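You operate a simulated robot arm through the tools that you are given. There is no shell and no other tool. Be economical: measure what you need, move in short steps, check, and stop when the job is done.

Carry out the task below with a simulated two-armed robot. There is one attempt and no reset: what you move stays moved.

JOB
Switch the warm plate off and test the white-banded block that dried on it.
Fine: block on the bench, meter on it, then on the white square; 10 % or less goes in the green tray, more back on the cold plate for the next round. Set down upright: sample block with the white band.
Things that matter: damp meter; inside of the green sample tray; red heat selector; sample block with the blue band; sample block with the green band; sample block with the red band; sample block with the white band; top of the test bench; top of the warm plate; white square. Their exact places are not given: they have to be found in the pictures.

Only the result counts: the job must be done as asked and must still hold three seconds after the hand-in. Knocking over, shifting, dropping, spilling or breaking anything else fails it.

ROBOT AND FRAMES
Two 7-joint arms with fingered hands on one trunk, on a base that drives. Base frame: it is fixed to the floor where the robot stands at the start and does not move with it; the origin is under the middle of the robot, x ahead of it, y to its left, z up; the surface under the hand at the start is at about z = 860. Lengths are in mm, angles in degrees, forces in N, time in s.
The left shoulder is at the start at [70, 172, 1352], the right one opposite. Places, roughly: inside of the green sample tray [700, -600, 900]; red heat selector [800, 0, 900]; sample block with the red band (9x6x6 cm) [900, 300, 900]; sample block with the white band (9x6x6 cm) [600, -100, 900]; top of the test bench [900, -600, 900]; top of the warm plate [600, -100, 900]; white square [600, -400, 900]. Payload 5 kg a hand.
The TCP of each hand is the grasp point between the finger pads, 43 mm short of the fingertips. In the tool frame z runs along the fingers and y along their closing line. Largest opening 144 mm; the body of the gripper starts 50 mm behind the TCP. The gripper is a hand of 5 fingers: y runs from the thumb to the fingers, the wrist lies at [-21, -124, -221] in the tool frame, and closing takes about 1.5 s.
Orientation is told as [roll, pitch, yaw] about the base's x, y, z axes, in that order, counted from this pose: with the fingers straight down and the wrist toward the robot, the tool's x, y and z point along [0, 1, 0], [1, 0, 0] and [0, 0, -1] of the base frame.

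CONTROLS
- The arms move only by the tool jog_arm. It takes "left_rows", "right_rows" or both (then of equal length, played together; a hand with none holds still); each is a list of rows, each a list of 6 numbers: the shift along the base's x, y, z in mm, then the turn, a rotation vector about the base's x, y, z in degrees. In form: [[x, y, z, wx, wy, wz], ...]. A call has 1 to 10 rows; each row is the pose to reach, as a shift and turn from the pose commanded when the call began. "left_hand" and "right_hand" are, for a hand that has rows, the opening in per cent of the stroke, from 0 (shut) to 100 (fully open), set as the call begins (left out, the last holds). Each row takes 0.2 s and may step no farther than 50 mm and 8.6 degrees from the row before; otherwise, or with a gripper value out of range, the whole call is refused. Where a pose cannot be reached the arm comes as near as it can. A force on the tool above 50 N (or 10 N above the force at the start of the call, whichever is more), or a blocked arm, ends the call early, and 0.2 s more pass. Each finger travels about 45 mm/s and halts on what it meets, pressing with about 25 N; the grip force reading is that of the motor and also rises with nothing between the fingers. The clock runs only during rows and for 0.2 s after the last one: add rows that repeat a pose to give the fingers time. It gives the time, the measured TCP pose, the force on the tool (base axes), the opening and the grip force at its end, in the units of the frame above (readings bear some noise), with the torque about the TCP (base axes, N m) and any sound that the robot's microphone picked up, and new pictures: "views" is both (left out), scene, wrist or none (wrist: the cameras of the hands that moved).
- Cameras (640 x 400 px; columns grow to the right, rows downward): "scene" is now at [135.1, 11.4, 1578.2]; the picture's right is [0.15, -0.99, -0.00], its down [-0.64, -0.10, -0.76] and it looks along [0.76, 0.11, -0.65] (base axes); focal length 214 px, centre (320, 200). "left" rides on the left gripper at [-86, -108, -168] in its tool frame; the picture's right is [-0.80, -0.28, 0.53], its down [0.54, -0.73, 0.42] and it looks along [0.27, 0.63, 0.73] (tool axes); focal length 275 px, centre (320, 200). "right" rides on the right gripper at [86, -108, -168] in its tool frame; the picture's right is [-0.80, 0.28, -0.53], its down [-0.54, -0.73, 0.42] and it looks along [-0.27, 0.63, 0.73] (tool axes); focal length 275 px, centre (320, 200).
- raise_lower(by): slides the trunk up (or, below 0, down) by that many mm; the arms and the scene camera ride with it, the base frame stays. It gives what a move gives, with no picture.
- steer(legs): drives the robot by 1 to 6 legs, each [ahead, left, turn to the left] in mm, mm and degrees, along the robot's own axes; the way and the turn of a leg run together, so that a leg with both is an arc; at most 1500 mm and 180 degrees a leg. The arms and the cameras ride along, it lands a little off, and it stops where it bumps. It gives what a move gives, and a new picture of the scene camera.
- preshape(shape, hand): the hand has 5 fingers and takes this shape, open, in about a second: jaw (thumb against the fingers, like two jaws); tri (thumb and two fingers); tip (a fingertip pinch); poke (one finger out to press); point (the index stretched); flat (the hand flat); cup (the hand cupped); fist (a fist). The gripper value then closes the fingers along that shape, each until it touches; the sizes above hold for jaw. It gives what a move gives, with no picture.
- turn_head(pan, tilt): turns the head with the scene camera to pan (to the left, within 86 degrees either way) and tilt (down, from -29 to 69), counted from straight ahead of the robot. It gives what a move gives, and a new picture of the scene camera.
- measure_at(camera, pixels): for up to 12 pixels [column, row] of the newest picture of that camera ("zoom" is the newest enlarged one), the place [x, y, z] in the base frame of the surface seen there, good to about 2 mm. It takes no simulated time.
- enlarge(camera, box): a new picture of the part [left, top, right, bottom] of that camera's present view, enlarged. It takes no simulated time.
- close_job(): hands the job in; it is judged then, once.

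Go step by step. Measure first, check grasps and placings, and put right what went wrong. The budget is 80 turns and 260 pictures, counting those below and the enlarged ones. Unless the task says otherwise, let go and move clear before handing in, and close with one line.

The tools are called after "Call:" as a command line: name --argument value ..., lists and objects as JSON in quotes. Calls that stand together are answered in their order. jog_arm: Moves the arms, as the interface text tells. Its arguments: {"type":"object","properties":{"left_rows":{"type":"array"},"left_hand":{"type":"number"},"right_rows":{"type":"array"},"right_hand":{"type":"number"},"views":{"type":"string","enum":["both","scene","wrist","none"]}},"required":[]} The other tools are called the same way: raise_lower (by) slides the trunk up or down; preshape (shape, hand) gives the hand a shape; steer (legs) drives the base; turn_head (pan, tilt) turns the head that bears the scene camera; measure_at (camera, pixels) gives the place of the surface under pixels of a picture; enlarge (camera, box) takes an enlarged picture of a part of a camera's view; close_job () hands the job in.

At the start:

```text
clock: 0.0
left_eef_pos: [802.8, 126.0, 1199.5]
left_orientation: [0.1, -0.1, 0.0]
left_wrist_force: [0.6, -0.3, -0.1]
left_torque: [-0.01, 0.01, 0.01]
left_width: 143.7
left_finger_force: 0.1
left_shape: jaw
right_eef_pos: [649.2, -521.0, 1215.4]
right_orientation: [0.0, 0.1, -0.1]
right_wrist_force: [-0.2, 0.5, 0.3]
right_torque: [0.0, -0.03, -0.03]
right_width: 143.7
right_finger_force: 0.0
right_shape: jaw
trunk travel left (down, up): [-450.0, 490.0]
robot x, y, heading: [4.2, -2.9, -0.1]
head pan, tilt: [8.5, 40.2]
```

scene: 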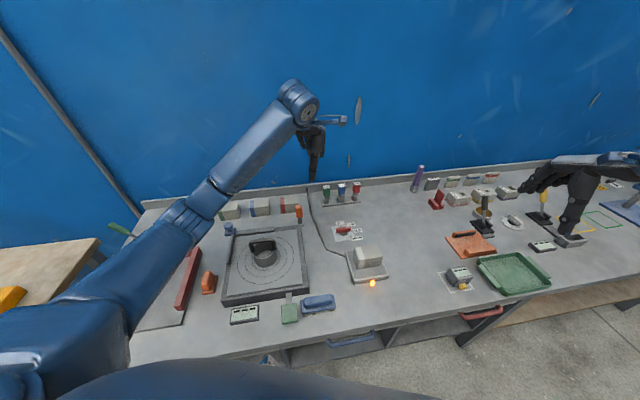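
right: 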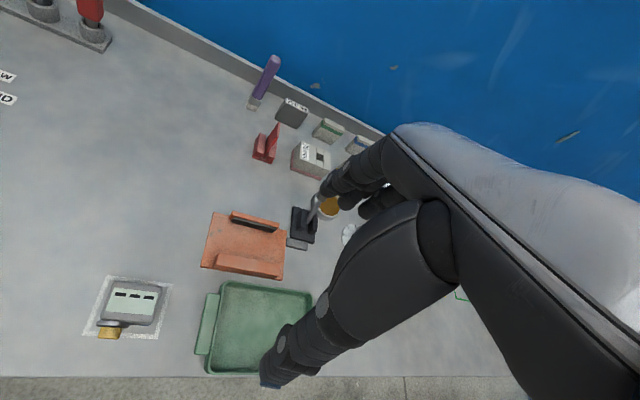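
left: 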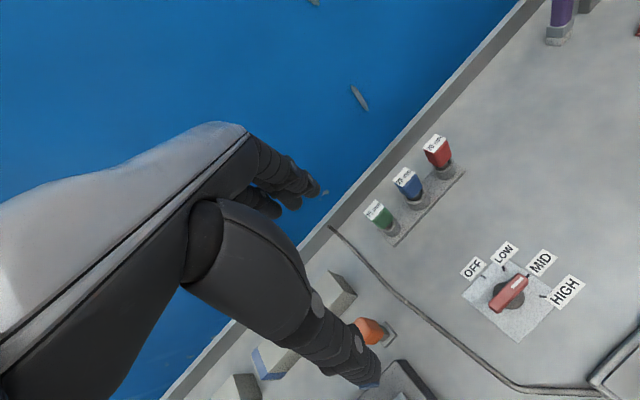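

The scene shows a rotary selector near (345,230), a plate with a block near (367,262), a meter on a white square near (458,280) and a green tray at (513,272). I'll enlarge these before measuring.

Call:
enlarge --camera "scene" --box '[300, 200, 420, 300]'

Call:
enlarge --camera "scene" --box '[420, 160, 600, 300]'

Call:
enlarge --camera "left" --box '[420, 210, 640, 400]'

Call:
enlarge --camera "scene" --box '[180, 170, 400, 330]'

Call:
enlarge --camera "right" --box '[70, 180, 340, 390]'

```text
4.00 times, centred on (360, 250) of scene
```

zoom: 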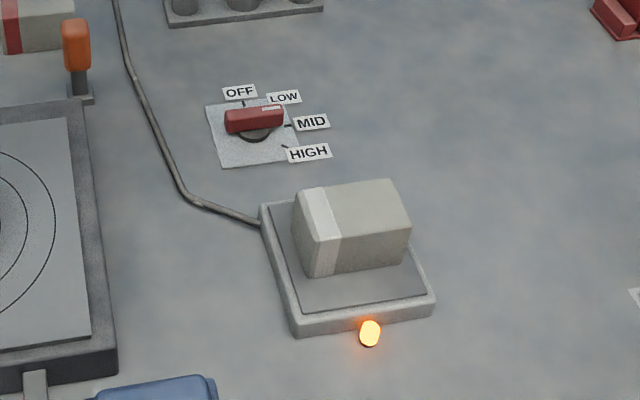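

```text
2.86 times, centred on (510, 230) of scene
```

zoom: 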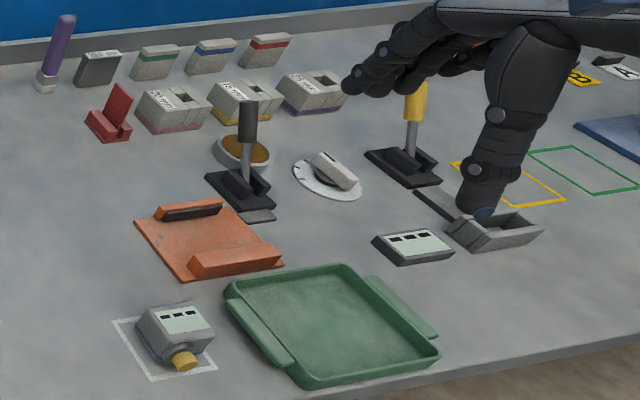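

```text
2.11 times, centred on (530, 305) of left
```

zoom: 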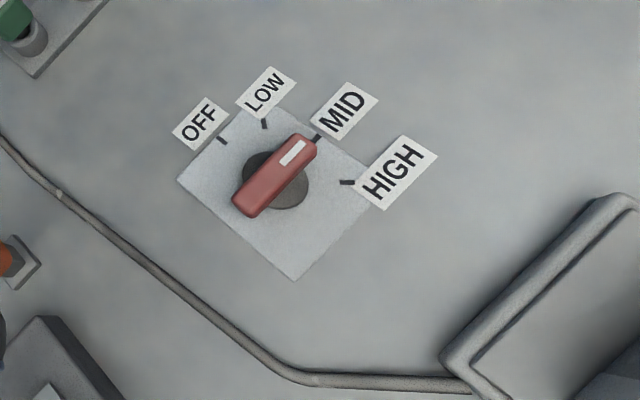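

```text
2.50 times, centred on (290, 250) of scene
```

zoom: 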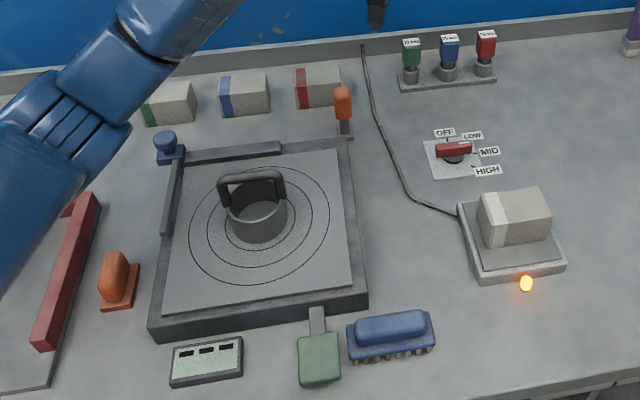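

```text
1.90 times, centred on (205, 285) of right
```

zoom: 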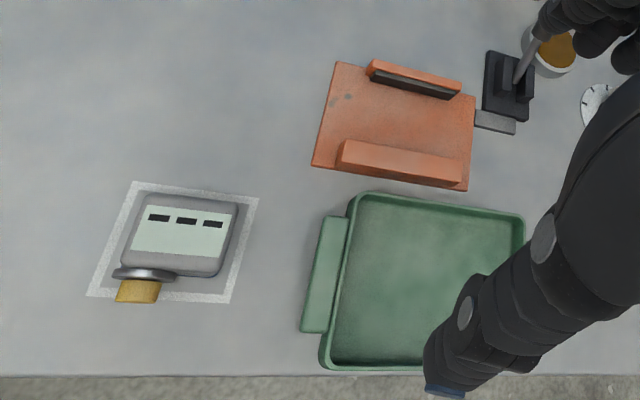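

The selector's white mark points at MID, the plate lamp is lit and the white-banded block is on the plate. Next I'll measure these points.

Call:
measure_at --camera "left" --pixels '[[508, 294], [523, 281], [493, 308], [484, 276], [499, 268], [525, 274], [543, 296], [520, 326], [467, 294], [600, 372]]'

Call:
measure_at --camera "scene" --pixels '[[358, 258], [381, 256], [377, 247], [357, 249], [367, 252], [356, 279], [386, 273], [348, 253], [385, 265], [372, 283], [368, 266], [400, 250]]'

Call:
measure_at --camera "right" --pixels '[[106, 276], [172, 284], [83, 334], [157, 339], [134, 290], [131, 300], [108, 334], [131, 325], [120, 313], [162, 284], [118, 280], [128, 303]]'

Call:
measure_at --camera "scene" --pixels '[[510, 273], [494, 259], [529, 254], [507, 290], [540, 280], [484, 260], [470, 245], [420, 270], [420, 295], [435, 255]]'

Call:
enlarge --camera "right" --box '[70, 260, 190, 350]'

```text
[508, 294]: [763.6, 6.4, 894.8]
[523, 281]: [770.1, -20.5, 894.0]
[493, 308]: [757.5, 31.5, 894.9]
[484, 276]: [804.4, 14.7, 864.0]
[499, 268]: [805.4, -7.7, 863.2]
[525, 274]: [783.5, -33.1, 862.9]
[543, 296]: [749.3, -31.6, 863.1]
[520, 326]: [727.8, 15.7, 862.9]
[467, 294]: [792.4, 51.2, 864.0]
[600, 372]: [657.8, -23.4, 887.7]
```

```text
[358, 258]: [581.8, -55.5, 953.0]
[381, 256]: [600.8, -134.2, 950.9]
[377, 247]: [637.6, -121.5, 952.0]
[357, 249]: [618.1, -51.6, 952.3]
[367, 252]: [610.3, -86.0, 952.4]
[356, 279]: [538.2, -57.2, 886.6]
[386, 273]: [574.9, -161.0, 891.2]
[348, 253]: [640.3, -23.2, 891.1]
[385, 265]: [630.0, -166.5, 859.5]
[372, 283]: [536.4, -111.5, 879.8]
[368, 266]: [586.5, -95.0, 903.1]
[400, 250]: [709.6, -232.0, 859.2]
```

```text
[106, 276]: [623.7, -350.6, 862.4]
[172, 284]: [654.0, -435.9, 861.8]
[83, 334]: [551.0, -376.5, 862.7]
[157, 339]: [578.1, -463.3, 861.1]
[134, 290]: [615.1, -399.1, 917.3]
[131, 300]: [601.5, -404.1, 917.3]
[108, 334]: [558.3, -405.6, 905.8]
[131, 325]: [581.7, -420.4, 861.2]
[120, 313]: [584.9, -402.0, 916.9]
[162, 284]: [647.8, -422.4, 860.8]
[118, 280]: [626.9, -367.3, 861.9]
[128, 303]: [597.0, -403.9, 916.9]
```

```text
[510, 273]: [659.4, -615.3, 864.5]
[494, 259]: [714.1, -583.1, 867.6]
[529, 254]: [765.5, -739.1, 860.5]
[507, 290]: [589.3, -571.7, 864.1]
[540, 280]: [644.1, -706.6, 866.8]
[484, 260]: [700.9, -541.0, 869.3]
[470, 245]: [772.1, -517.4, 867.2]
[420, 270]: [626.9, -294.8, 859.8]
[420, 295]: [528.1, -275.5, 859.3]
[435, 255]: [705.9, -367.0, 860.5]
```

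```text
4.44 times, centred on (130, 305) of right
```

zoom: 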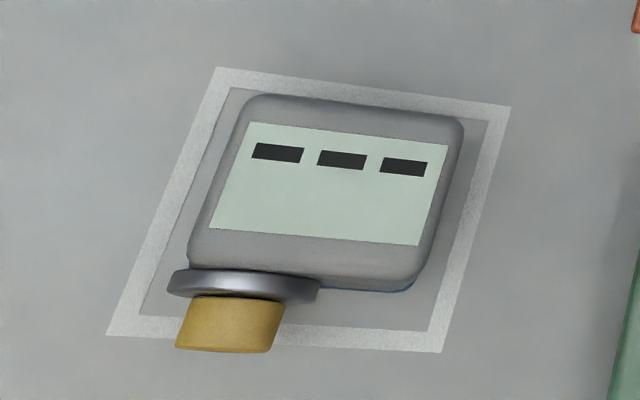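

Selector centre is about (764,6), bar top z 895, pointing about -76° (MID); OFF is about +88° counter-clockwise. I'll use the right hand for the turn and first swing the left arm out of its way.

Call:
jog_arm --left_rows '[[-10, 20, 0, 0, 0, 0], [-20, 40, 0, 0, 0, 0], [-30, 60, 0, 0, 0, 0], [-40, 80, 0, 0, 0, 0], [-50, 100, 0, 0, 0, 0], [-60, 120, 0, 0, 0, 0], [-70, 140, 0, 0, 0, 0], [-80, 160, 0, 0, 0, 0], [-90, 180, 0, 0, 0, 0], [-100, 200, 0, 0, 0, 0]]' --right_rows '[[7, 30, 0, 0, 0, 0], [14, 65, 0, 0, 0, 1], [21, 105, 0, 0, 0, 2], [28, 145, 0, 0, 0, 4], [35, 185, 0, 0, 0, 6], [42, 225, 0, 0, 0, 8], [49, 265, 0, 0, 0, 10], [56, 305, 0, 0, 0, 12], [60, 345, 0, 0, 0, 14], [60, 380, 0, 0, 0, 14]]' --views "wrist"

```text
clock: 2.2
left_eef_pos: [700.8, 330.6, 1198.9]
left_orientation: [0.0, 0.1, 0.0]
left_wrist_force: [0.5, -0.2, -0.1]
left_torque: [-0.04, -0.01, -0.02]
left_width: 143.2
left_finger_force: 0.1
left_shape: jaw
right_eef_pos: [705.9, -140.8, 1215.2]
right_orientation: [0.0, 0.0, 13.9]
right_wrist_force: [0.3, 0.1, 0.3]
right_torque: [-0.04, -0.01, -0.01]
right_width: 144.0
right_finger_force: 0.0
right_shape: jaw
trunk travel left (down, up): [-450.0, 490.0]
robot x, y, heading: [-0.2, -4.1, 0.0]
head pan, tilt: [8.5, 40.2]
```

right: 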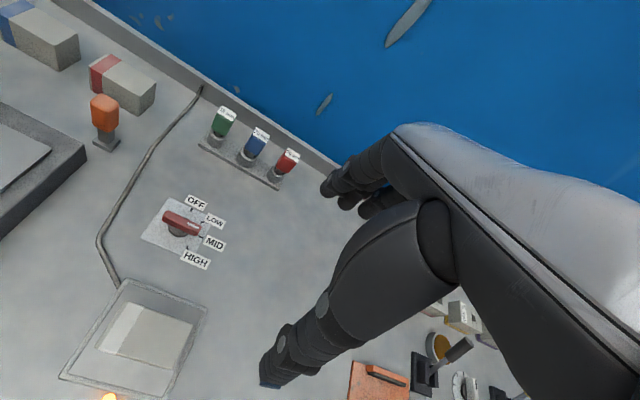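
left: 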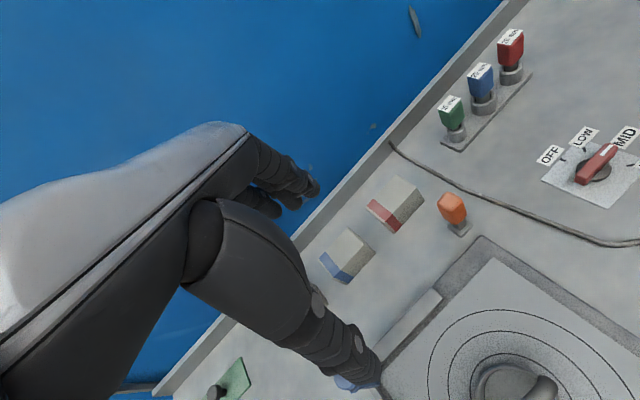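

The right camera now sees both the selector (182,222) and the block (148,335) well. I'll zoom in for precise geometry.

Call:
enlarge --camera "right" --box '[50, 260, 220, 400]'

Call:
enlarge --camera "right" --box '[130, 185, 240, 275]'

```text
2.86 times, centred on (135, 330) of right
```

zoom: 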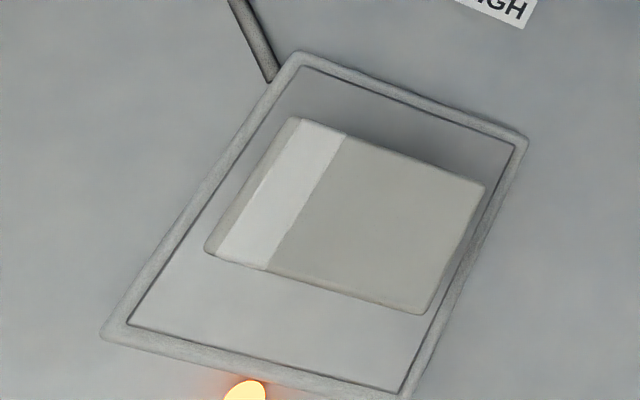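

```text
4.44 times, centred on (185, 230) of right
```

zoom: 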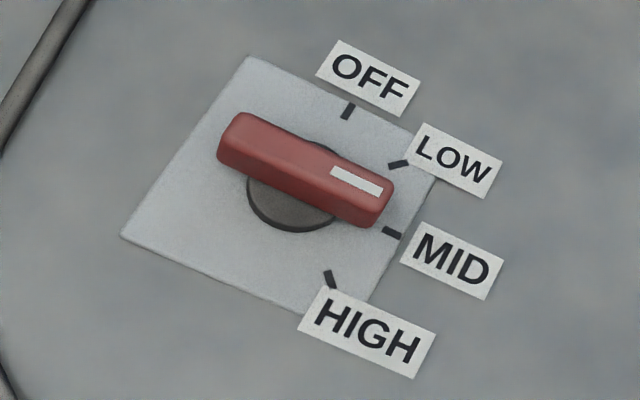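

Call:
measure_at --camera "zoom" --pixels '[[348, 111], [398, 164], [392, 231], [330, 279], [245, 120], [228, 146], [365, 213], [388, 188], [308, 166], [255, 200], [300, 228], [270, 181]]'

Call:
measure_at --camera "right" --pixels '[[127, 303], [191, 326], [172, 368], [99, 347], [145, 335], [128, 285], [199, 309], [165, 300], [195, 315], [120, 360], [192, 330], [170, 373]]'

```text
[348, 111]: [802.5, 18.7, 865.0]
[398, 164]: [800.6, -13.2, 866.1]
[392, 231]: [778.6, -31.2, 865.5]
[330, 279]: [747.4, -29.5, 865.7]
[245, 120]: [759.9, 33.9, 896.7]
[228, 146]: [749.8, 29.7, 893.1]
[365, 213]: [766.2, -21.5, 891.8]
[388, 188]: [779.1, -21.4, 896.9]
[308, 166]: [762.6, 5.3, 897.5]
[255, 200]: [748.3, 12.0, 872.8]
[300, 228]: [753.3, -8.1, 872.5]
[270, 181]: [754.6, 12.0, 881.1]
```

```text
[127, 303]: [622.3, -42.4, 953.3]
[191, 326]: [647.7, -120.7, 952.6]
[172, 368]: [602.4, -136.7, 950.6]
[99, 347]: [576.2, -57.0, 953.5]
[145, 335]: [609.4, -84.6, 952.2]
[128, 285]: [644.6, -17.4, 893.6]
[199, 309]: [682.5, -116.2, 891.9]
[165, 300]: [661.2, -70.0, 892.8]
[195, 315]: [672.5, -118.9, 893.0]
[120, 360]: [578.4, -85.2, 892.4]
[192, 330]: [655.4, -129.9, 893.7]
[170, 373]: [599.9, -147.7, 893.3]
```

The ticks put OFF at +18°, MID at -72° (spacing 45°), so the turn is +90° about (764,5). Block centre is (612,-89), yaw 18°, resting on the plate at z 892. I'll move the right hand over the selector at yaw 18.

Call:
jog_arm --right_rows '[[15, 37, 0, 0, 0, 1], [30, 75, 0, 0, 0, 2], [45, 112, 0, 0, 0, 3], [57.9, 146, 0, 0, 0, 4], [57.9, 146, -45, 0, 0, 4], [57.9, 146, -90, 0, 0, 4], [57.9, 146, -135, 0, 0, 4], [57.9, 146, -180, 0, 0, 4], [57.9, 146, -225, 0, 0, 4], [57.9, 146, -245, 0, 0, 4]]' --right_hand 60

```text
clock: 4.4
left_eef_pos: [701.7, 327.9, 1198.2]
left_orientation: [0.0, 0.2, 0.0]
left_wrist_force: [-0.1, 0.9, 1.1]
left_torque: [0.03, 0.01, -0.04]
left_width: 143.4
left_finger_force: 0.1
left_shape: jaw
right_eef_pos: [770.1, 1.8, 968.9]
right_orientation: [0.0, 0.1, 18.0]
right_wrist_force: [0.0, 0.6, -0.1]
right_torque: [-0.03, -0.02, -0.01]
right_width: 86.8
right_finger_force: 0.0
right_shape: jaw
trunk travel left (down, up): [-450.0, 490.0]
robot x, y, heading: [-3.7, 2.2, 0.1]
head pan, tilt: [8.5, 40.2]
```

scene: 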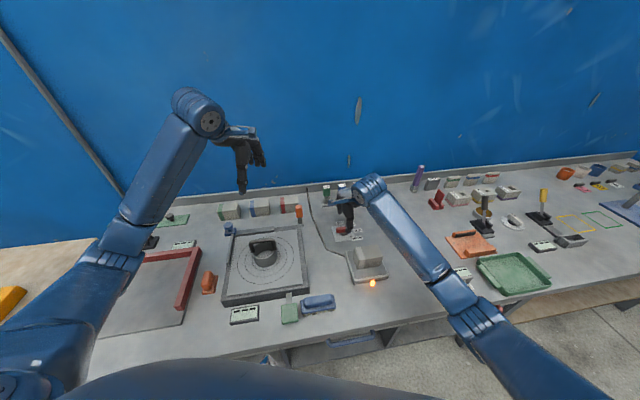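
right: 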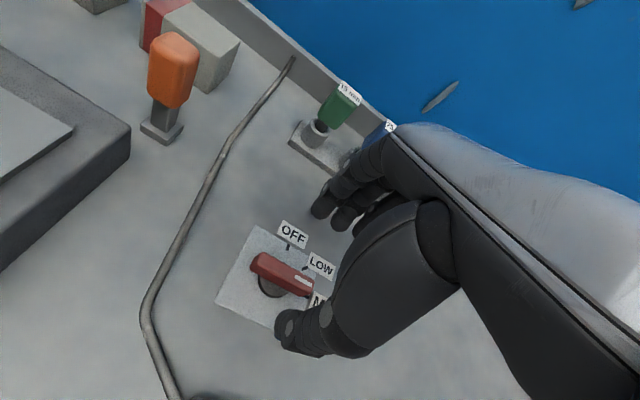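

The bar sits between thumb and fingers. I'll descend most of the way and re-read the pose.

Call:
jog_arm --right_rows '[[0, 0, -15, 0, 0, 0], [0, 0, -30, 0, 0, 0], [0, 0, -40, 0, 0, 0], [0, 0, -48, 0, 0, 0], [0, 0, -48, 0, 0, 0]]'

Call:
enlarge --camera "right" --box '[180, 160, 420, 380]'

Call:
enlarge --camera "scene" --box '[300, 190, 400, 260]'

```text
clock: 5.6
left_eef_pos: [701.7, 328.4, 1199.5]
left_orientation: [0.1, 0.0, 0.1]
left_wrist_force: [0.3, -0.8, -0.1]
left_torque: [0.02, -0.01, -0.02]
left_width: 143.6
left_finger_force: 0.1
left_shape: jaw
right_eef_pos: [768.3, 3.7, 921.7]
right_orientation: [0.1, 0.1, 18.1]
right_wrist_force: [0.4, 0.0, 0.2]
right_torque: [-0.02, -0.02, 0.03]
right_width: 86.8
right_finger_force: 0.0
right_shape: jaw
trunk travel left (down, up): [-450.0, 490.0]
robot x, y, heading: [-1.6, -1.1, -0.1]
head pan, tilt: [8.5, 40.2]
```

scene: 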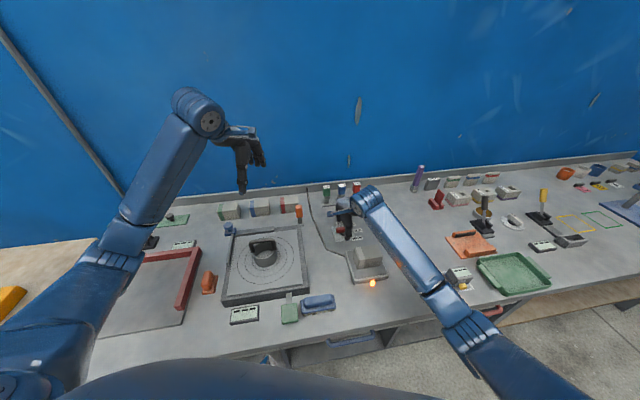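
right: 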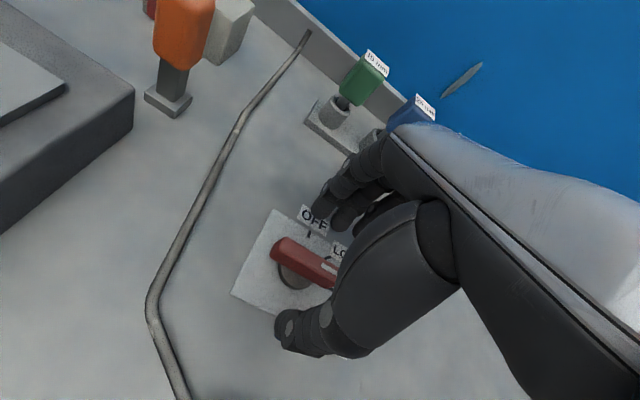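

```text
1.82 times, centred on (300, 270) of right
```

zoom: 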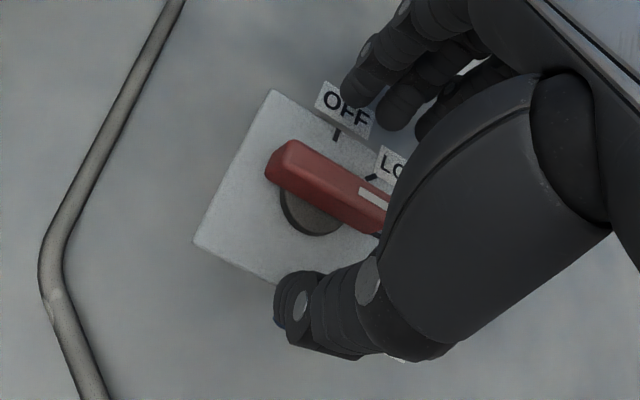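

```text
5.71 times, centred on (350, 225) of scene
```

zoom: 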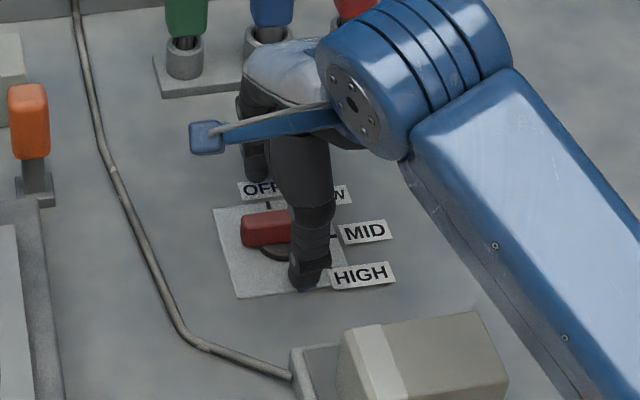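

The thumb looks offset toward the mark end of the bar. I'll measure the thumb tip and finger tips against the bar.

Call:
measure_at --camera "right" --pixels '[[285, 322], [290, 345], [319, 210], [333, 222], [278, 250], [325, 270], [300, 255], [300, 315]]'

Call:
measure_at --camera "zoom" --pixels '[[308, 275], [300, 262], [312, 240], [255, 165], [265, 222]]'

```text
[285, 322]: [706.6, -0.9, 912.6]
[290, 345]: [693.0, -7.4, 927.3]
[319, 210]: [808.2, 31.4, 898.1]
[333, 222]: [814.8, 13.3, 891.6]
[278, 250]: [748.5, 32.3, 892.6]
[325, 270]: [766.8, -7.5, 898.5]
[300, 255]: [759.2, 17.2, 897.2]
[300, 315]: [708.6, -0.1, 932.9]
```

```text
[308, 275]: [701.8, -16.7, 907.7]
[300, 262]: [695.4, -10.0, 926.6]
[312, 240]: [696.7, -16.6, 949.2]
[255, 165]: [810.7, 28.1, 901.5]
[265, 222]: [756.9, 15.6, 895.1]
```

The bar is between thumb (x~708) and fingers (x~810). I'll correct 4 mm, go down 4 mm and close.

Call:
jog_arm --right_rows '[[-4, 1.5, -4, 0, 0, 0], [-4, 1.5, -4, 0, 0, 0], [-4, 1.5, -4, 0, 0, 0], [-4, 1.5, -4, 0, 0, 0], [-4, 1.5, -4, 0, 0, 0], [-4, 1.5, -4, 0, 0, 0], [-4, 1.5, -4, 0, 0, 0], [-4, 1.5, -4, 0, 0, 0]]' --right_hand 5 --views "wrist"

Call:
enlarge --camera "scene" --box '[300, 190, 400, 260]'

```text
clock: 7.4
left_eef_pos: [702.2, 327.8, 1200.3]
left_orientation: [0.0, 0.1, 0.0]
left_wrist_force: [-0.2, 0.3, -1.1]
left_torque: [0.0, 0.01, 0.01]
left_width: 143.8
left_finger_force: 0.0
left_shape: jaw
right_eef_pos: [763.7, 5.6, 919.0]
right_orientation: [-0.1, -0.1, 18.0]
right_wrist_force: [1.0, 0.3, -0.2]
right_torque: [0.0, -0.12, 0.05]
right_width: 11.4
right_finger_force: 25.3
right_shape: jaw
trunk travel left (down, up): [-450.0, 490.0]
robot x, y, heading: [-1.0, -0.0, 0.0]
head pan, tilt: [8.5, 40.2]
```

right: 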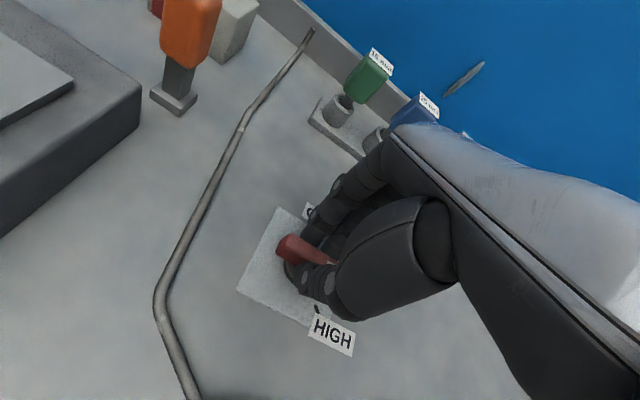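

```text
5.71 times, centred on (350, 225) of scene
```

zoom: 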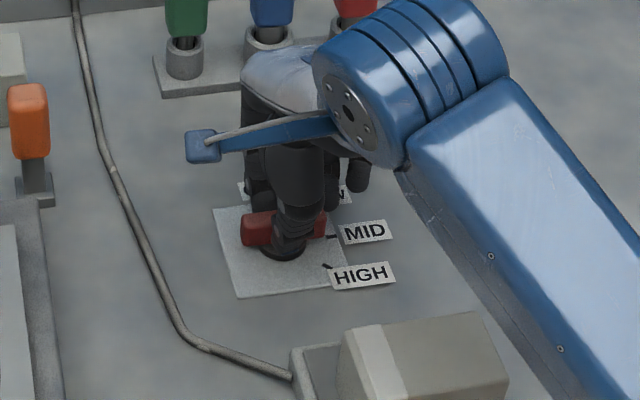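

Bar is gripped (width 11.4, 25 N). I'll rotate counter-clockwise to about 80° first.

Call:
jog_arm --right_rows '[[0, 0, 0, 0, 0, 8], [0, 0, 0, 0, 0, 16], [0, 0, 0, 0, 0, 24], [0, 0, 0, 0, 0, 32], [0, 0, 0, 0, 0, 40], [0, 0, 0, 0, 0, 48], [0, 0, 0, 0, 0, 56], [0, 0, 0, 0, 0, 64], [0, 0, 0, 0, 0, 72], [0, 0, 0, 0, 0, 80]]'

Call:
enlarge --camera "scene" --box '[300, 190, 400, 290]'

```text
clock: 9.6
left_eef_pos: [703.1, 327.1, 1198.2]
left_orientation: [0.1, 0.1, 0.0]
left_wrist_force: [-0.2, 0.0, -0.9]
left_torque: [0.0, 0.05, 0.0]
left_width: 143.6
left_finger_force: 0.1
left_shape: jaw
right_eef_pos: [763.5, 6.3, 918.5]
right_orientation: [0.0, -0.1, 98.1]
right_wrist_force: [8.6, -11.9, 7.7]
right_torque: [-0.49, -0.26, -0.06]
right_width: 11.1
right_finger_force: 25.8
right_shape: jaw
trunk travel left (down, up): [-450.0, 490.0]
robot x, y, heading: [3.3, -2.1, 0.0]
head pan, tilt: [8.5, 40.2]
```

scene: 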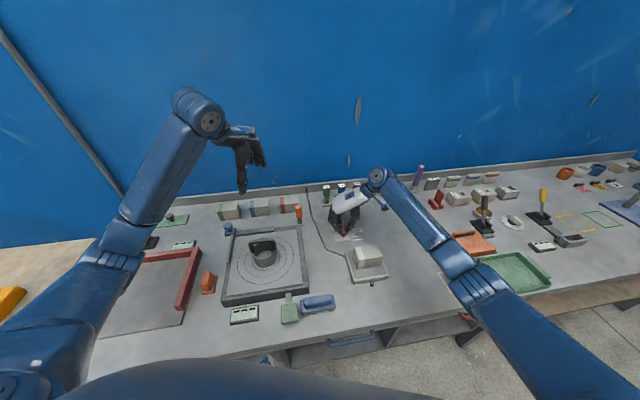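
right: 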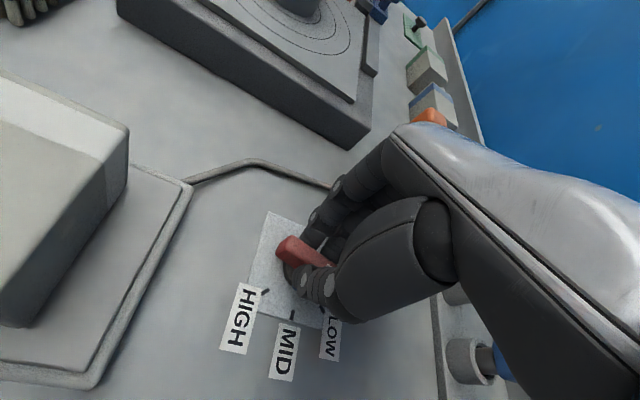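

```text
4.00 times, centred on (350, 240) of scene
```

zoom: 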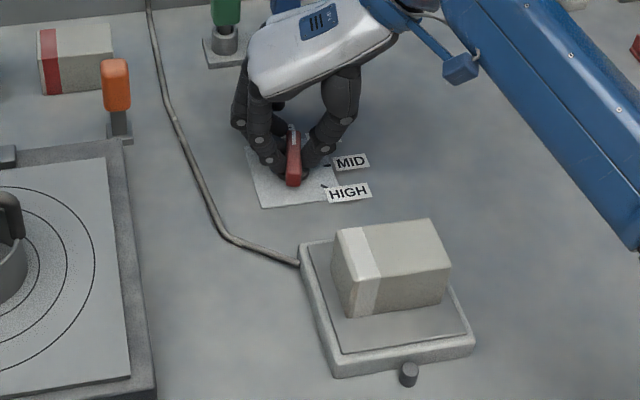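

The lamp is out, the bar is at about +8°. A small side force shows; I'll check distances to the vial rack before finishing the turn.

Call:
enlarge --camera "scene" --box '[310, 170, 390, 240]'

Call:
measure_at --camera "scene" --pixels '[[326, 189], [326, 199], [341, 187], [356, 187], [328, 206], [350, 200], [345, 205], [375, 205]]'

```text
5.71 times, centred on (350, 205) of scene
```

zoom: 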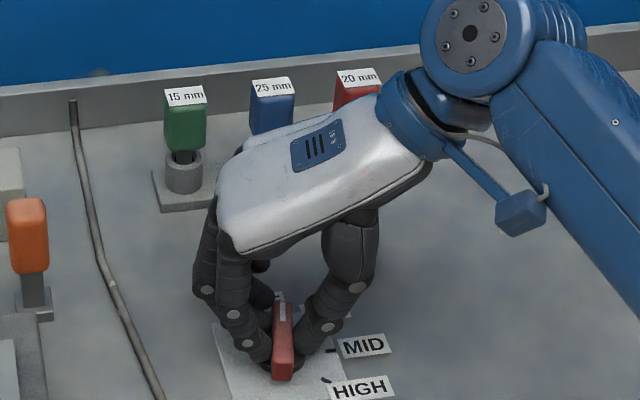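

```text
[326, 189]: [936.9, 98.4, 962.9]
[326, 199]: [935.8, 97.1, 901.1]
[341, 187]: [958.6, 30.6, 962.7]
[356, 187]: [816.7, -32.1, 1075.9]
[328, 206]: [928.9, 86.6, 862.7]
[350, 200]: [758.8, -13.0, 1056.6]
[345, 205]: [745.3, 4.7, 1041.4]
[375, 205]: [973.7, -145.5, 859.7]
```

Vials are at x>930, clear of the hand. Finishing the last 10°.

Call:
jog_arm --right_rows '[[0, 0, 0, 0, 0, 5], [0, 0, 0, 0, 0, 10], [0, 0, 0, 0, 0, 10]]' --views "wrist"

Call:
enlarge --camera "scene" --box '[310, 190, 390, 260]'

```text
clock: 10.4
left_eef_pos: [701.7, 327.2, 1199.7]
left_orientation: [0.1, 0.1, 0.0]
left_wrist_force: [-0.6, 0.5, 0.2]
left_torque: [-0.01, 0.02, -0.01]
left_width: 143.7
left_finger_force: 0.2
left_shape: jaw
right_eef_pos: [763.6, 5.6, 918.3]
right_orientation: [0.1, 0.1, 108.0]
right_wrist_force: [10.4, -11.2, 9.8]
right_torque: [-0.45, -0.35, 0.04]
right_width: 11.4
right_finger_force: 24.8
right_shape: jaw
trunk travel left (down, up): [-450.0, 490.0]
robot x, y, heading: [-1.9, -0.2, 0.1]
head pan, tilt: [8.5, 40.2]
```

right: 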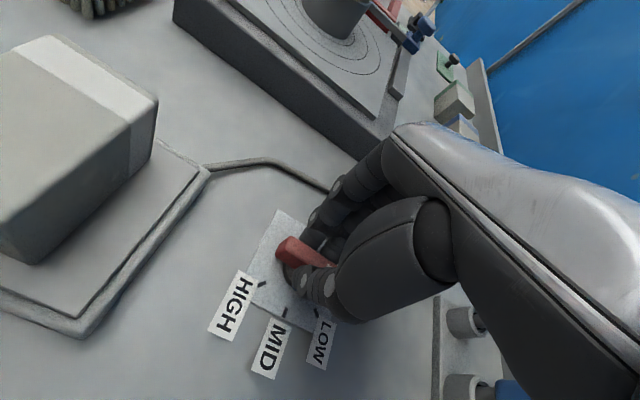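

```text
5.71 times, centred on (350, 225) of scene
```

zoom: 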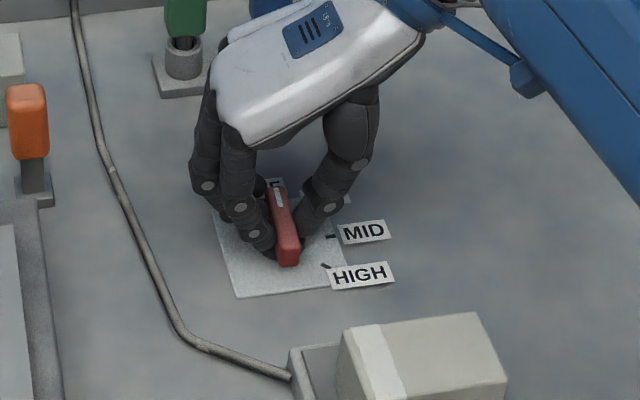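

The bar is now aligned toward OFF. Open, lift straight up, and begin turning the hand back.

Call:
jog_arm --right_rows '[[0, 0, 0, 0, 0, 0], [0, 0, 0, 0, 0, 0], [0, 0, 0, 0, 0, 0], [0, 0, 0, 0, 0, 0], [0, 0, 0, 0, 0, 0], [0, 0, 0, 0, 0, 0], [0, 0, 30, 0, 0, 0], [0, 0, 80, 0, 0, 0], [0, 0, 130, 0, 0, 0], [0, 0, 180, 0, 0, 0]]' --right_hand 60 --views "wrist"

Call:
jog_arm --right_rows '[[-15, -10, 0, 0, 0, -8.5], [-30, -20, 0, 0, 0, -17], [-45, -30, 0, 0, 0, -25.5], [-60, -40, 0, 0, 0, -34], [-75, -50, 0, 0, 0, -42.5], [-90, -60, 0, 0, 0, -51], [-105, -70, 0, 0, 0, -59.5], [-120, -80, 0, 0, 0, -68], [-135, -90, 0, 0, 0, -76.5], [-150, -95, 0, 0, 0, -85]]' --right_hand 85

Call:
enlarge --camera "scene" --box '[310, 190, 410, 290]'

```text
clock: 12.6
left_eef_pos: [700.2, 328.3, 1199.5]
left_orientation: [0.0, -0.1, 0.0]
left_wrist_force: [0.2, 0.0, -0.1]
left_torque: [-0.02, -0.02, 0.01]
left_width: 143.7
left_finger_force: 0.0
left_shape: jaw
right_eef_pos: [763.5, 6.2, 1097.3]
right_orientation: [0.1, 0.1, 108.0]
right_wrist_force: [0.4, 0.3, -0.9]
right_torque: [0.02, -0.02, 0.01]
right_width: 85.7
right_finger_force: 0.0
right_shape: jaw
trunk travel left (down, up): [-450.0, 490.0]
robot x, y, heading: [0.3, 1.3, -0.0]
head pan, tilt: [8.5, 40.2]
```

right: 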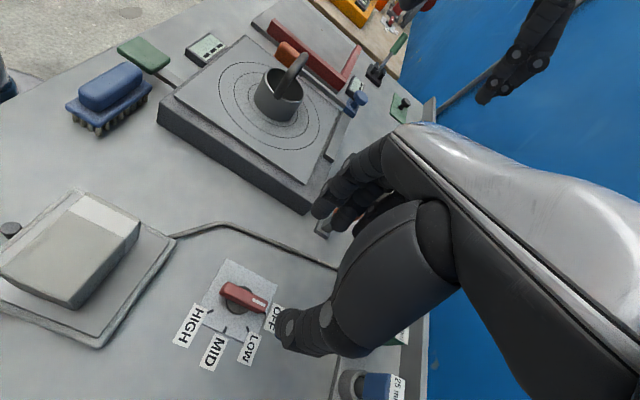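

```text
clock: 14.8
left_eef_pos: [702.0, 328.9, 1198.4]
left_orientation: [0.0, 0.0, 0.0]
left_wrist_force: [0.7, -0.2, 0.9]
left_torque: [-0.02, -0.02, -0.03]
left_width: 143.9
left_finger_force: 0.1
left_shape: jaw
right_eef_pos: [611.6, -88.0, 1099.8]
right_orientation: [0.0, 0.0, 22.9]
right_wrist_force: [0.4, 0.3, 0.1]
right_torque: [0.02, 0.01, -0.02]
right_width: 122.0
right_finger_force: 0.0
right_shape: jaw
trunk travel left (down, up): [-450.0, 490.0]
robot x, y, heading: [-3.2, -2.6, 0.0]
head pan, tilt: [8.5, 40.2]
```

scene: 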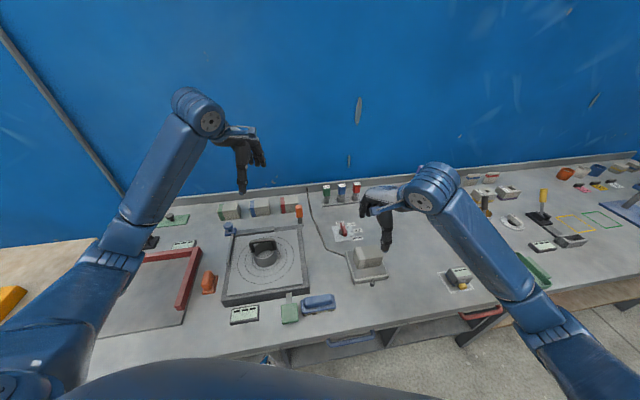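
right: 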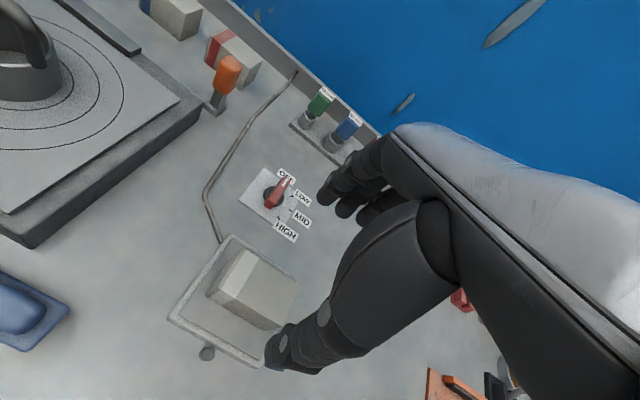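

```text
4.00 times, centred on (360, 240) of scene
```

zoom: 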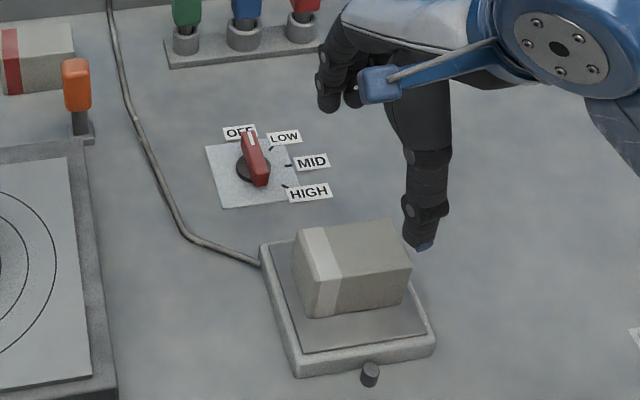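

Selector points to OFF. Next, descend over the white-banded block at yaw 18 and grip it across its 60 mm width.

Call:
jog_arm --right_rows '[[0.5, -1, -40, 0, 0, -4.9], [0.5, -1, -80, 0, 0, -4.9], [0.5, -1, -110, 0, 0, -4.9], [0.5, -1, -135, 0, 0, -4.9], [0.5, -1, -150, 0, 0, -4.9], [0.5, -1, -158, 0, 0, -4.9], [0.5, -1, -158, 0, 0, -4.9]]' --views "wrist"

Call:
enlarge --camera "scene" --box '[310, 190, 410, 290]'

```text
clock: 16.4
left_eef_pos: [701.5, 328.4, 1199.3]
left_orientation: [-0.1, 0.0, 0.0]
left_wrist_force: [-0.2, -0.3, -0.5]
left_torque: [0.01, -0.03, -0.02]
left_width: 143.7
left_finger_force: 0.0
left_shape: jaw
right_eef_pos: [612.3, -91.1, 941.4]
right_orientation: [0.0, 0.0, 18.1]
right_wrist_force: [-1.0, -0.4, 1.0]
right_torque: [-0.02, 0.02, -0.05]
right_width: 122.1
right_finger_force: 0.2
right_shape: jaw
trunk travel left (down, up): [-450.0, 490.0]
robot x, y, heading: [1.1, -0.2, -0.0]
head pan, tilt: [8.5, 40.2]
```

right: 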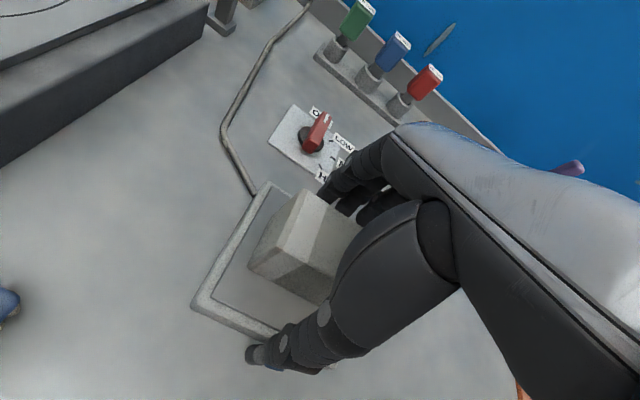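

```text
4.00 times, centred on (360, 240) of scene
```

zoom: 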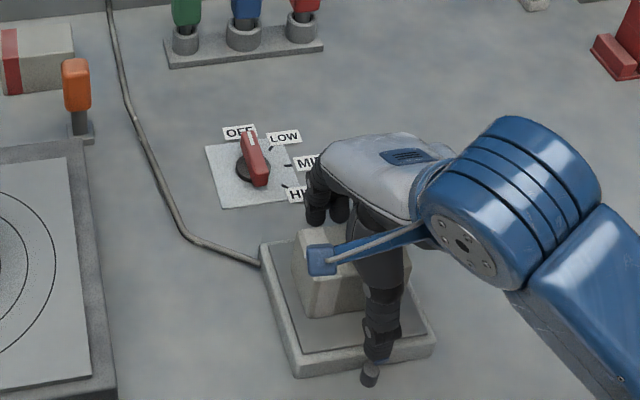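

Hand straddles the block. Close and hold.

Call:
jog_arm --right_rows '[[0, 0, 0, 0, 0, 0], [0, 0, 0, 0, 0, 0], [0, 0, 0, 0, 0, 0], [0, 0, 0, 0, 0, 0], [0, 0, 0, 0, 0, 0], [0, 0, 0, 0, 0, 0], [0, 0, 0, 0, 0, 0]]' --right_hand 20 --views "wrist"

```text
clock: 18.0
left_eef_pos: [702.5, 328.1, 1198.1]
left_orientation: [0.1, 0.1, -0.2]
left_wrist_force: [-0.4, 0.7, 0.0]
left_torque: [0.02, 0.03, 0.03]
left_width: 143.7
left_finger_force: 0.0
left_shape: jaw
right_eef_pos: [613.4, -90.7, 939.6]
right_orientation: [0.0, 0.0, 18.1]
right_wrist_force: [0.3, -0.5, -0.5]
right_torque: [-0.01, -0.02, 0.02]
right_width: 50.2
right_finger_force: 25.4
right_shape: jaw
trunk travel left (down, up): [-450.0, 490.0]
robot x, y, heading: [1.5, 0.7, 0.1]
head pan, tilt: [8.5, 40.2]
```

right: 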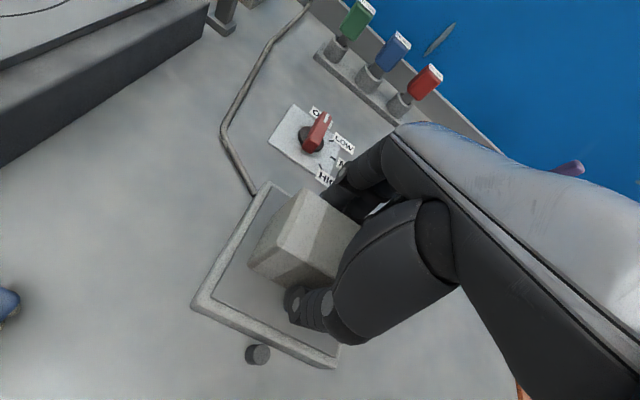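

Gripped (50 mm, 25 N). Lift straight up and check.

Call:
jog_arm --right_rows '[[0, 0, 10, 0, 0, 0], [0, 0, 30, 0, 0, 0], [0, 0, 60, 0, 0, 0], [0, 0, 90, 0, 0, 0], [0, 0, 100, 0, 0, 0]]' --views "both"

Call:
enlarge --camera "scene" --box '[310, 180, 410, 290]'

```text
clock: 19.2
left_eef_pos: [701.4, 327.3, 1199.2]
left_orientation: [0.0, 0.2, 0.0]
left_wrist_force: [-0.1, 0.3, 0.1]
left_torque: [0.01, -0.02, -0.01]
left_width: 143.8
left_finger_force: 0.1
left_shape: jaw
right_eef_pos: [612.6, -90.1, 1042.1]
right_orientation: [0.1, 0.0, 18.1]
right_wrist_force: [0.3, 0.7, -3.8]
right_torque: [0.0, 0.01, -0.04]
right_width: 49.9
right_finger_force: 24.9
right_shape: jaw
trunk travel left (down, up): [-450.0, 490.0]
robot x, y, heading: [-2.1, 2.3, 0.1]
head pan, tilt: [8.5, 40.2]
```

scene: 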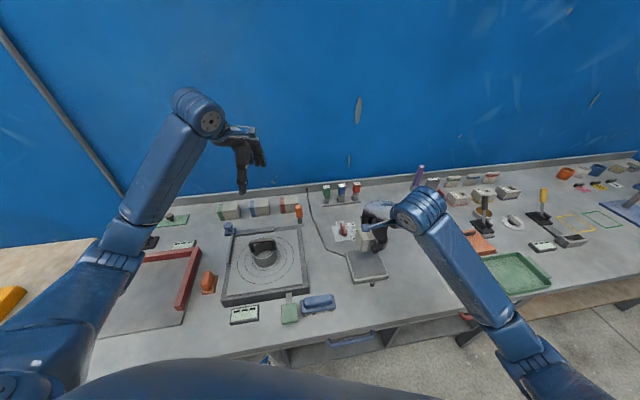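
right: 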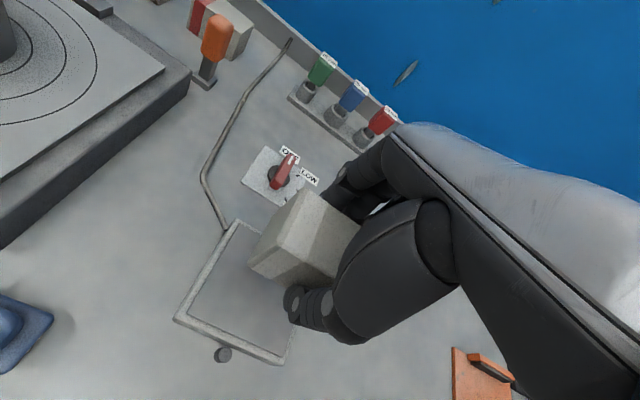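

```text
3.64 times, centred on (360, 235) of scene
```

zoom: 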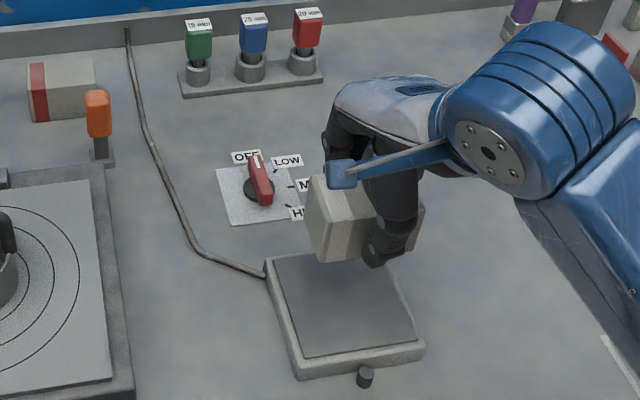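

Block held level, 3.8 N load. Move to clear bench at about (638,-255) and set it down (TCP to z≈910).

Call:
jog_arm --right_rows '[[6, -40, 0, 0, 0, 0], [12, -80, 0, 0, 0, 0], [18, -120, 0, 0, 0, 0], [25, -165, 0, 0, 0, 0], [25, -165, -40, 0, 0, 0], [25, -165, -80, 0, 0, 0], [25, -165, -110, 0, 0, 0], [25, -165, -122, 0, 0, 0], [25, -165, -122, 0, 0, 0]]' --views "wrist"

Call:
jog_arm --right_rows '[[0, 0, -4, 0, 0, 0], [0, 0, -8, 0, 0, 0], [0, 0, -8, 0, 0, 0]]' --views "both"

```text
clock: 21.2
left_eef_pos: [701.7, 327.8, 1199.1]
left_orientation: [0.1, 0.1, -0.1]
left_wrist_force: [0.5, -0.5, -0.6]
left_torque: [0.0, -0.01, -0.02]
left_width: 144.0
left_finger_force: 0.1
left_shape: jaw
right_eef_pos: [639.0, -254.4, 915.3]
right_orientation: [0.0, 0.0, 18.2]
right_wrist_force: [0.1, 0.0, -3.0]
right_torque: [0.03, 0.02, 0.0]
right_width: 49.8
right_finger_force: 25.4
right_shape: jaw
trunk travel left (down, up): [-450.0, 490.0]
robot x, y, heading: [1.0, 1.1, -0.1]
head pan, tilt: [8.5, 40.2]
```

right: 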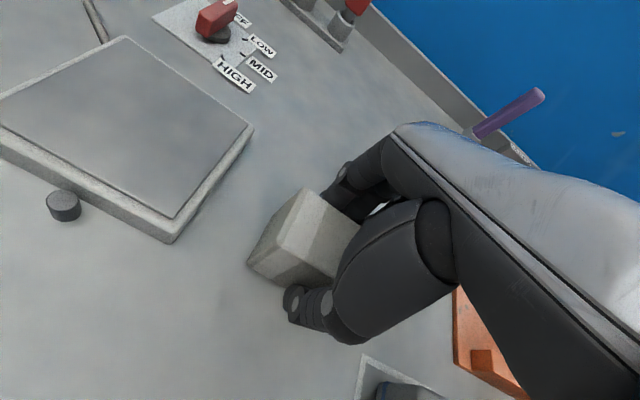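

```text
clock: 22.0
left_eef_pos: [701.0, 327.2, 1198.9]
left_orientation: [0.1, 0.1, 0.0]
left_wrist_force: [-0.2, 0.2, 0.6]
left_torque: [0.04, 0.0, 0.04]
left_width: 143.5
left_finger_force: 0.0
left_shape: jaw
right_eef_pos: [639.3, -254.0, 908.6]
right_orientation: [0.0, 0.0, 18.0]
right_wrist_force: [-0.6, 0.1, -2.0]
right_torque: [-0.03, -0.01, -0.01]
right_width: 49.6
right_finger_force: 25.2
right_shape: jaw
trunk travel left (down, up): [-450.0, 490.0]
robot x, y, heading: [1.3, -0.3, -0.2]
head pan, tilt: [8.5, 40.2]
```

scene: 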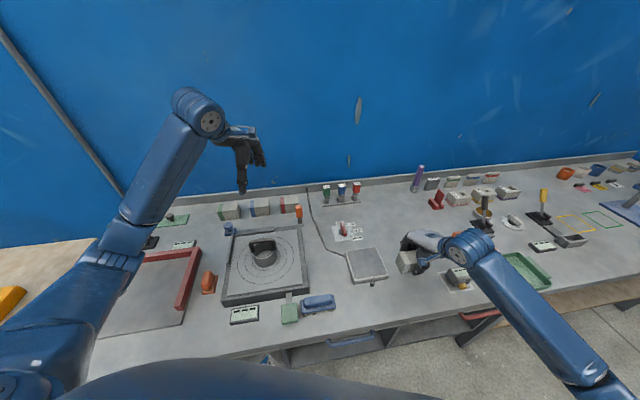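
right: 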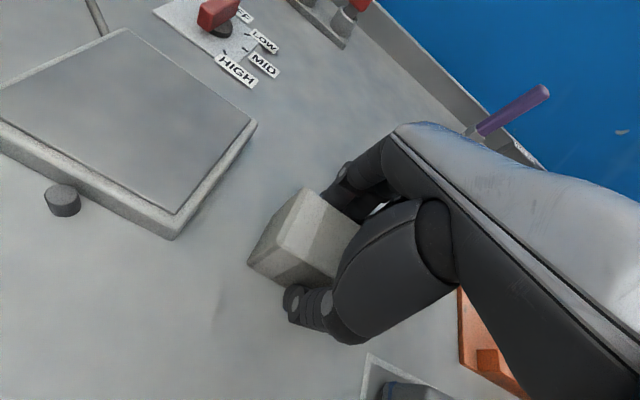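

Nearly in contact (load falling to 2 N). Lower in 1 mm steps until it bears.

Call:
jog_arm --right_rows '[[0, 0, -1, 0, 0, 0], [0, 0, -2, 0, 0, 0], [0, 0, -2, 0, 0, 0]]' --views "none"

```text
clock: 22.8
left_eef_pos: [700.9, 327.8, 1198.1]
left_orientation: [0.0, 0.0, 0.0]
left_wrist_force: [0.2, -0.2, -0.7]
left_torque: [-0.02, -0.03, 0.0]
left_width: 144.0
left_finger_force: 0.1
left_shape: jaw
right_eef_pos: [638.2, -254.9, 907.6]
right_orientation: [0.1, 0.0, 18.1]
right_wrist_force: [0.5, 0.2, -1.1]
right_torque: [0.03, -0.02, -0.01]
right_width: 49.7
right_finger_force: 24.8
right_shape: jaw
trunk travel left (down, up): [-450.0, 490.0]
robot x, y, heading: [1.8, 0.9, 0.3]
head pan, tilt: [8.5, 40.2]
```

Call:
jog_arm --right_rows '[[0, 0, -1, 0, 0, 0], [0, 0, -2, 0, 0, 0], [0, 0, -2, 0, 0, 0]]' --views "none"

Call:
enlarge --camera "scene" --box '[370, 220, 480, 310]'

```text
clock: 23.6
left_eef_pos: [700.0, 327.1, 1200.2]
left_orientation: [0.0, 0.0, 0.0]
left_wrist_force: [-0.5, -0.2, -0.2]
left_torque: [0.01, -0.03, 0.0]
left_width: 143.6
left_finger_force: 0.0
left_shape: jaw
right_eef_pos: [638.4, -254.7, 907.4]
right_orientation: [0.0, -0.1, 18.1]
right_wrist_force: [-1.2, -3.3, 10.7]
right_torque: [-0.1, 0.0, -0.03]
right_width: 50.4
right_finger_force: 24.7
right_shape: jaw
trunk travel left (down, up): [-450.0, 490.0]
robot x, y, heading: [-1.1, 0.7, -0.1]
head pan, tilt: [8.5, 40.2]
```

```text
4.44 times, centred on (425, 265) of scene
```

zoom: 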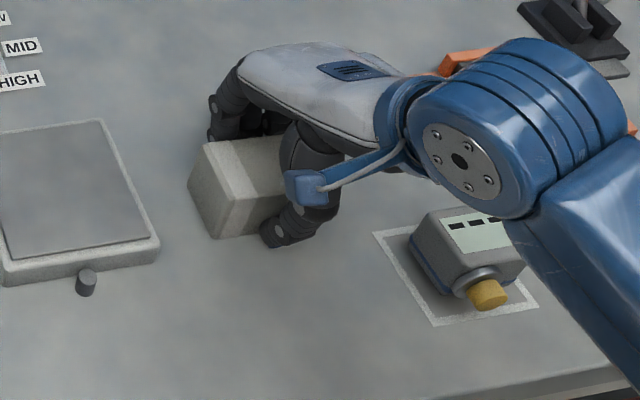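

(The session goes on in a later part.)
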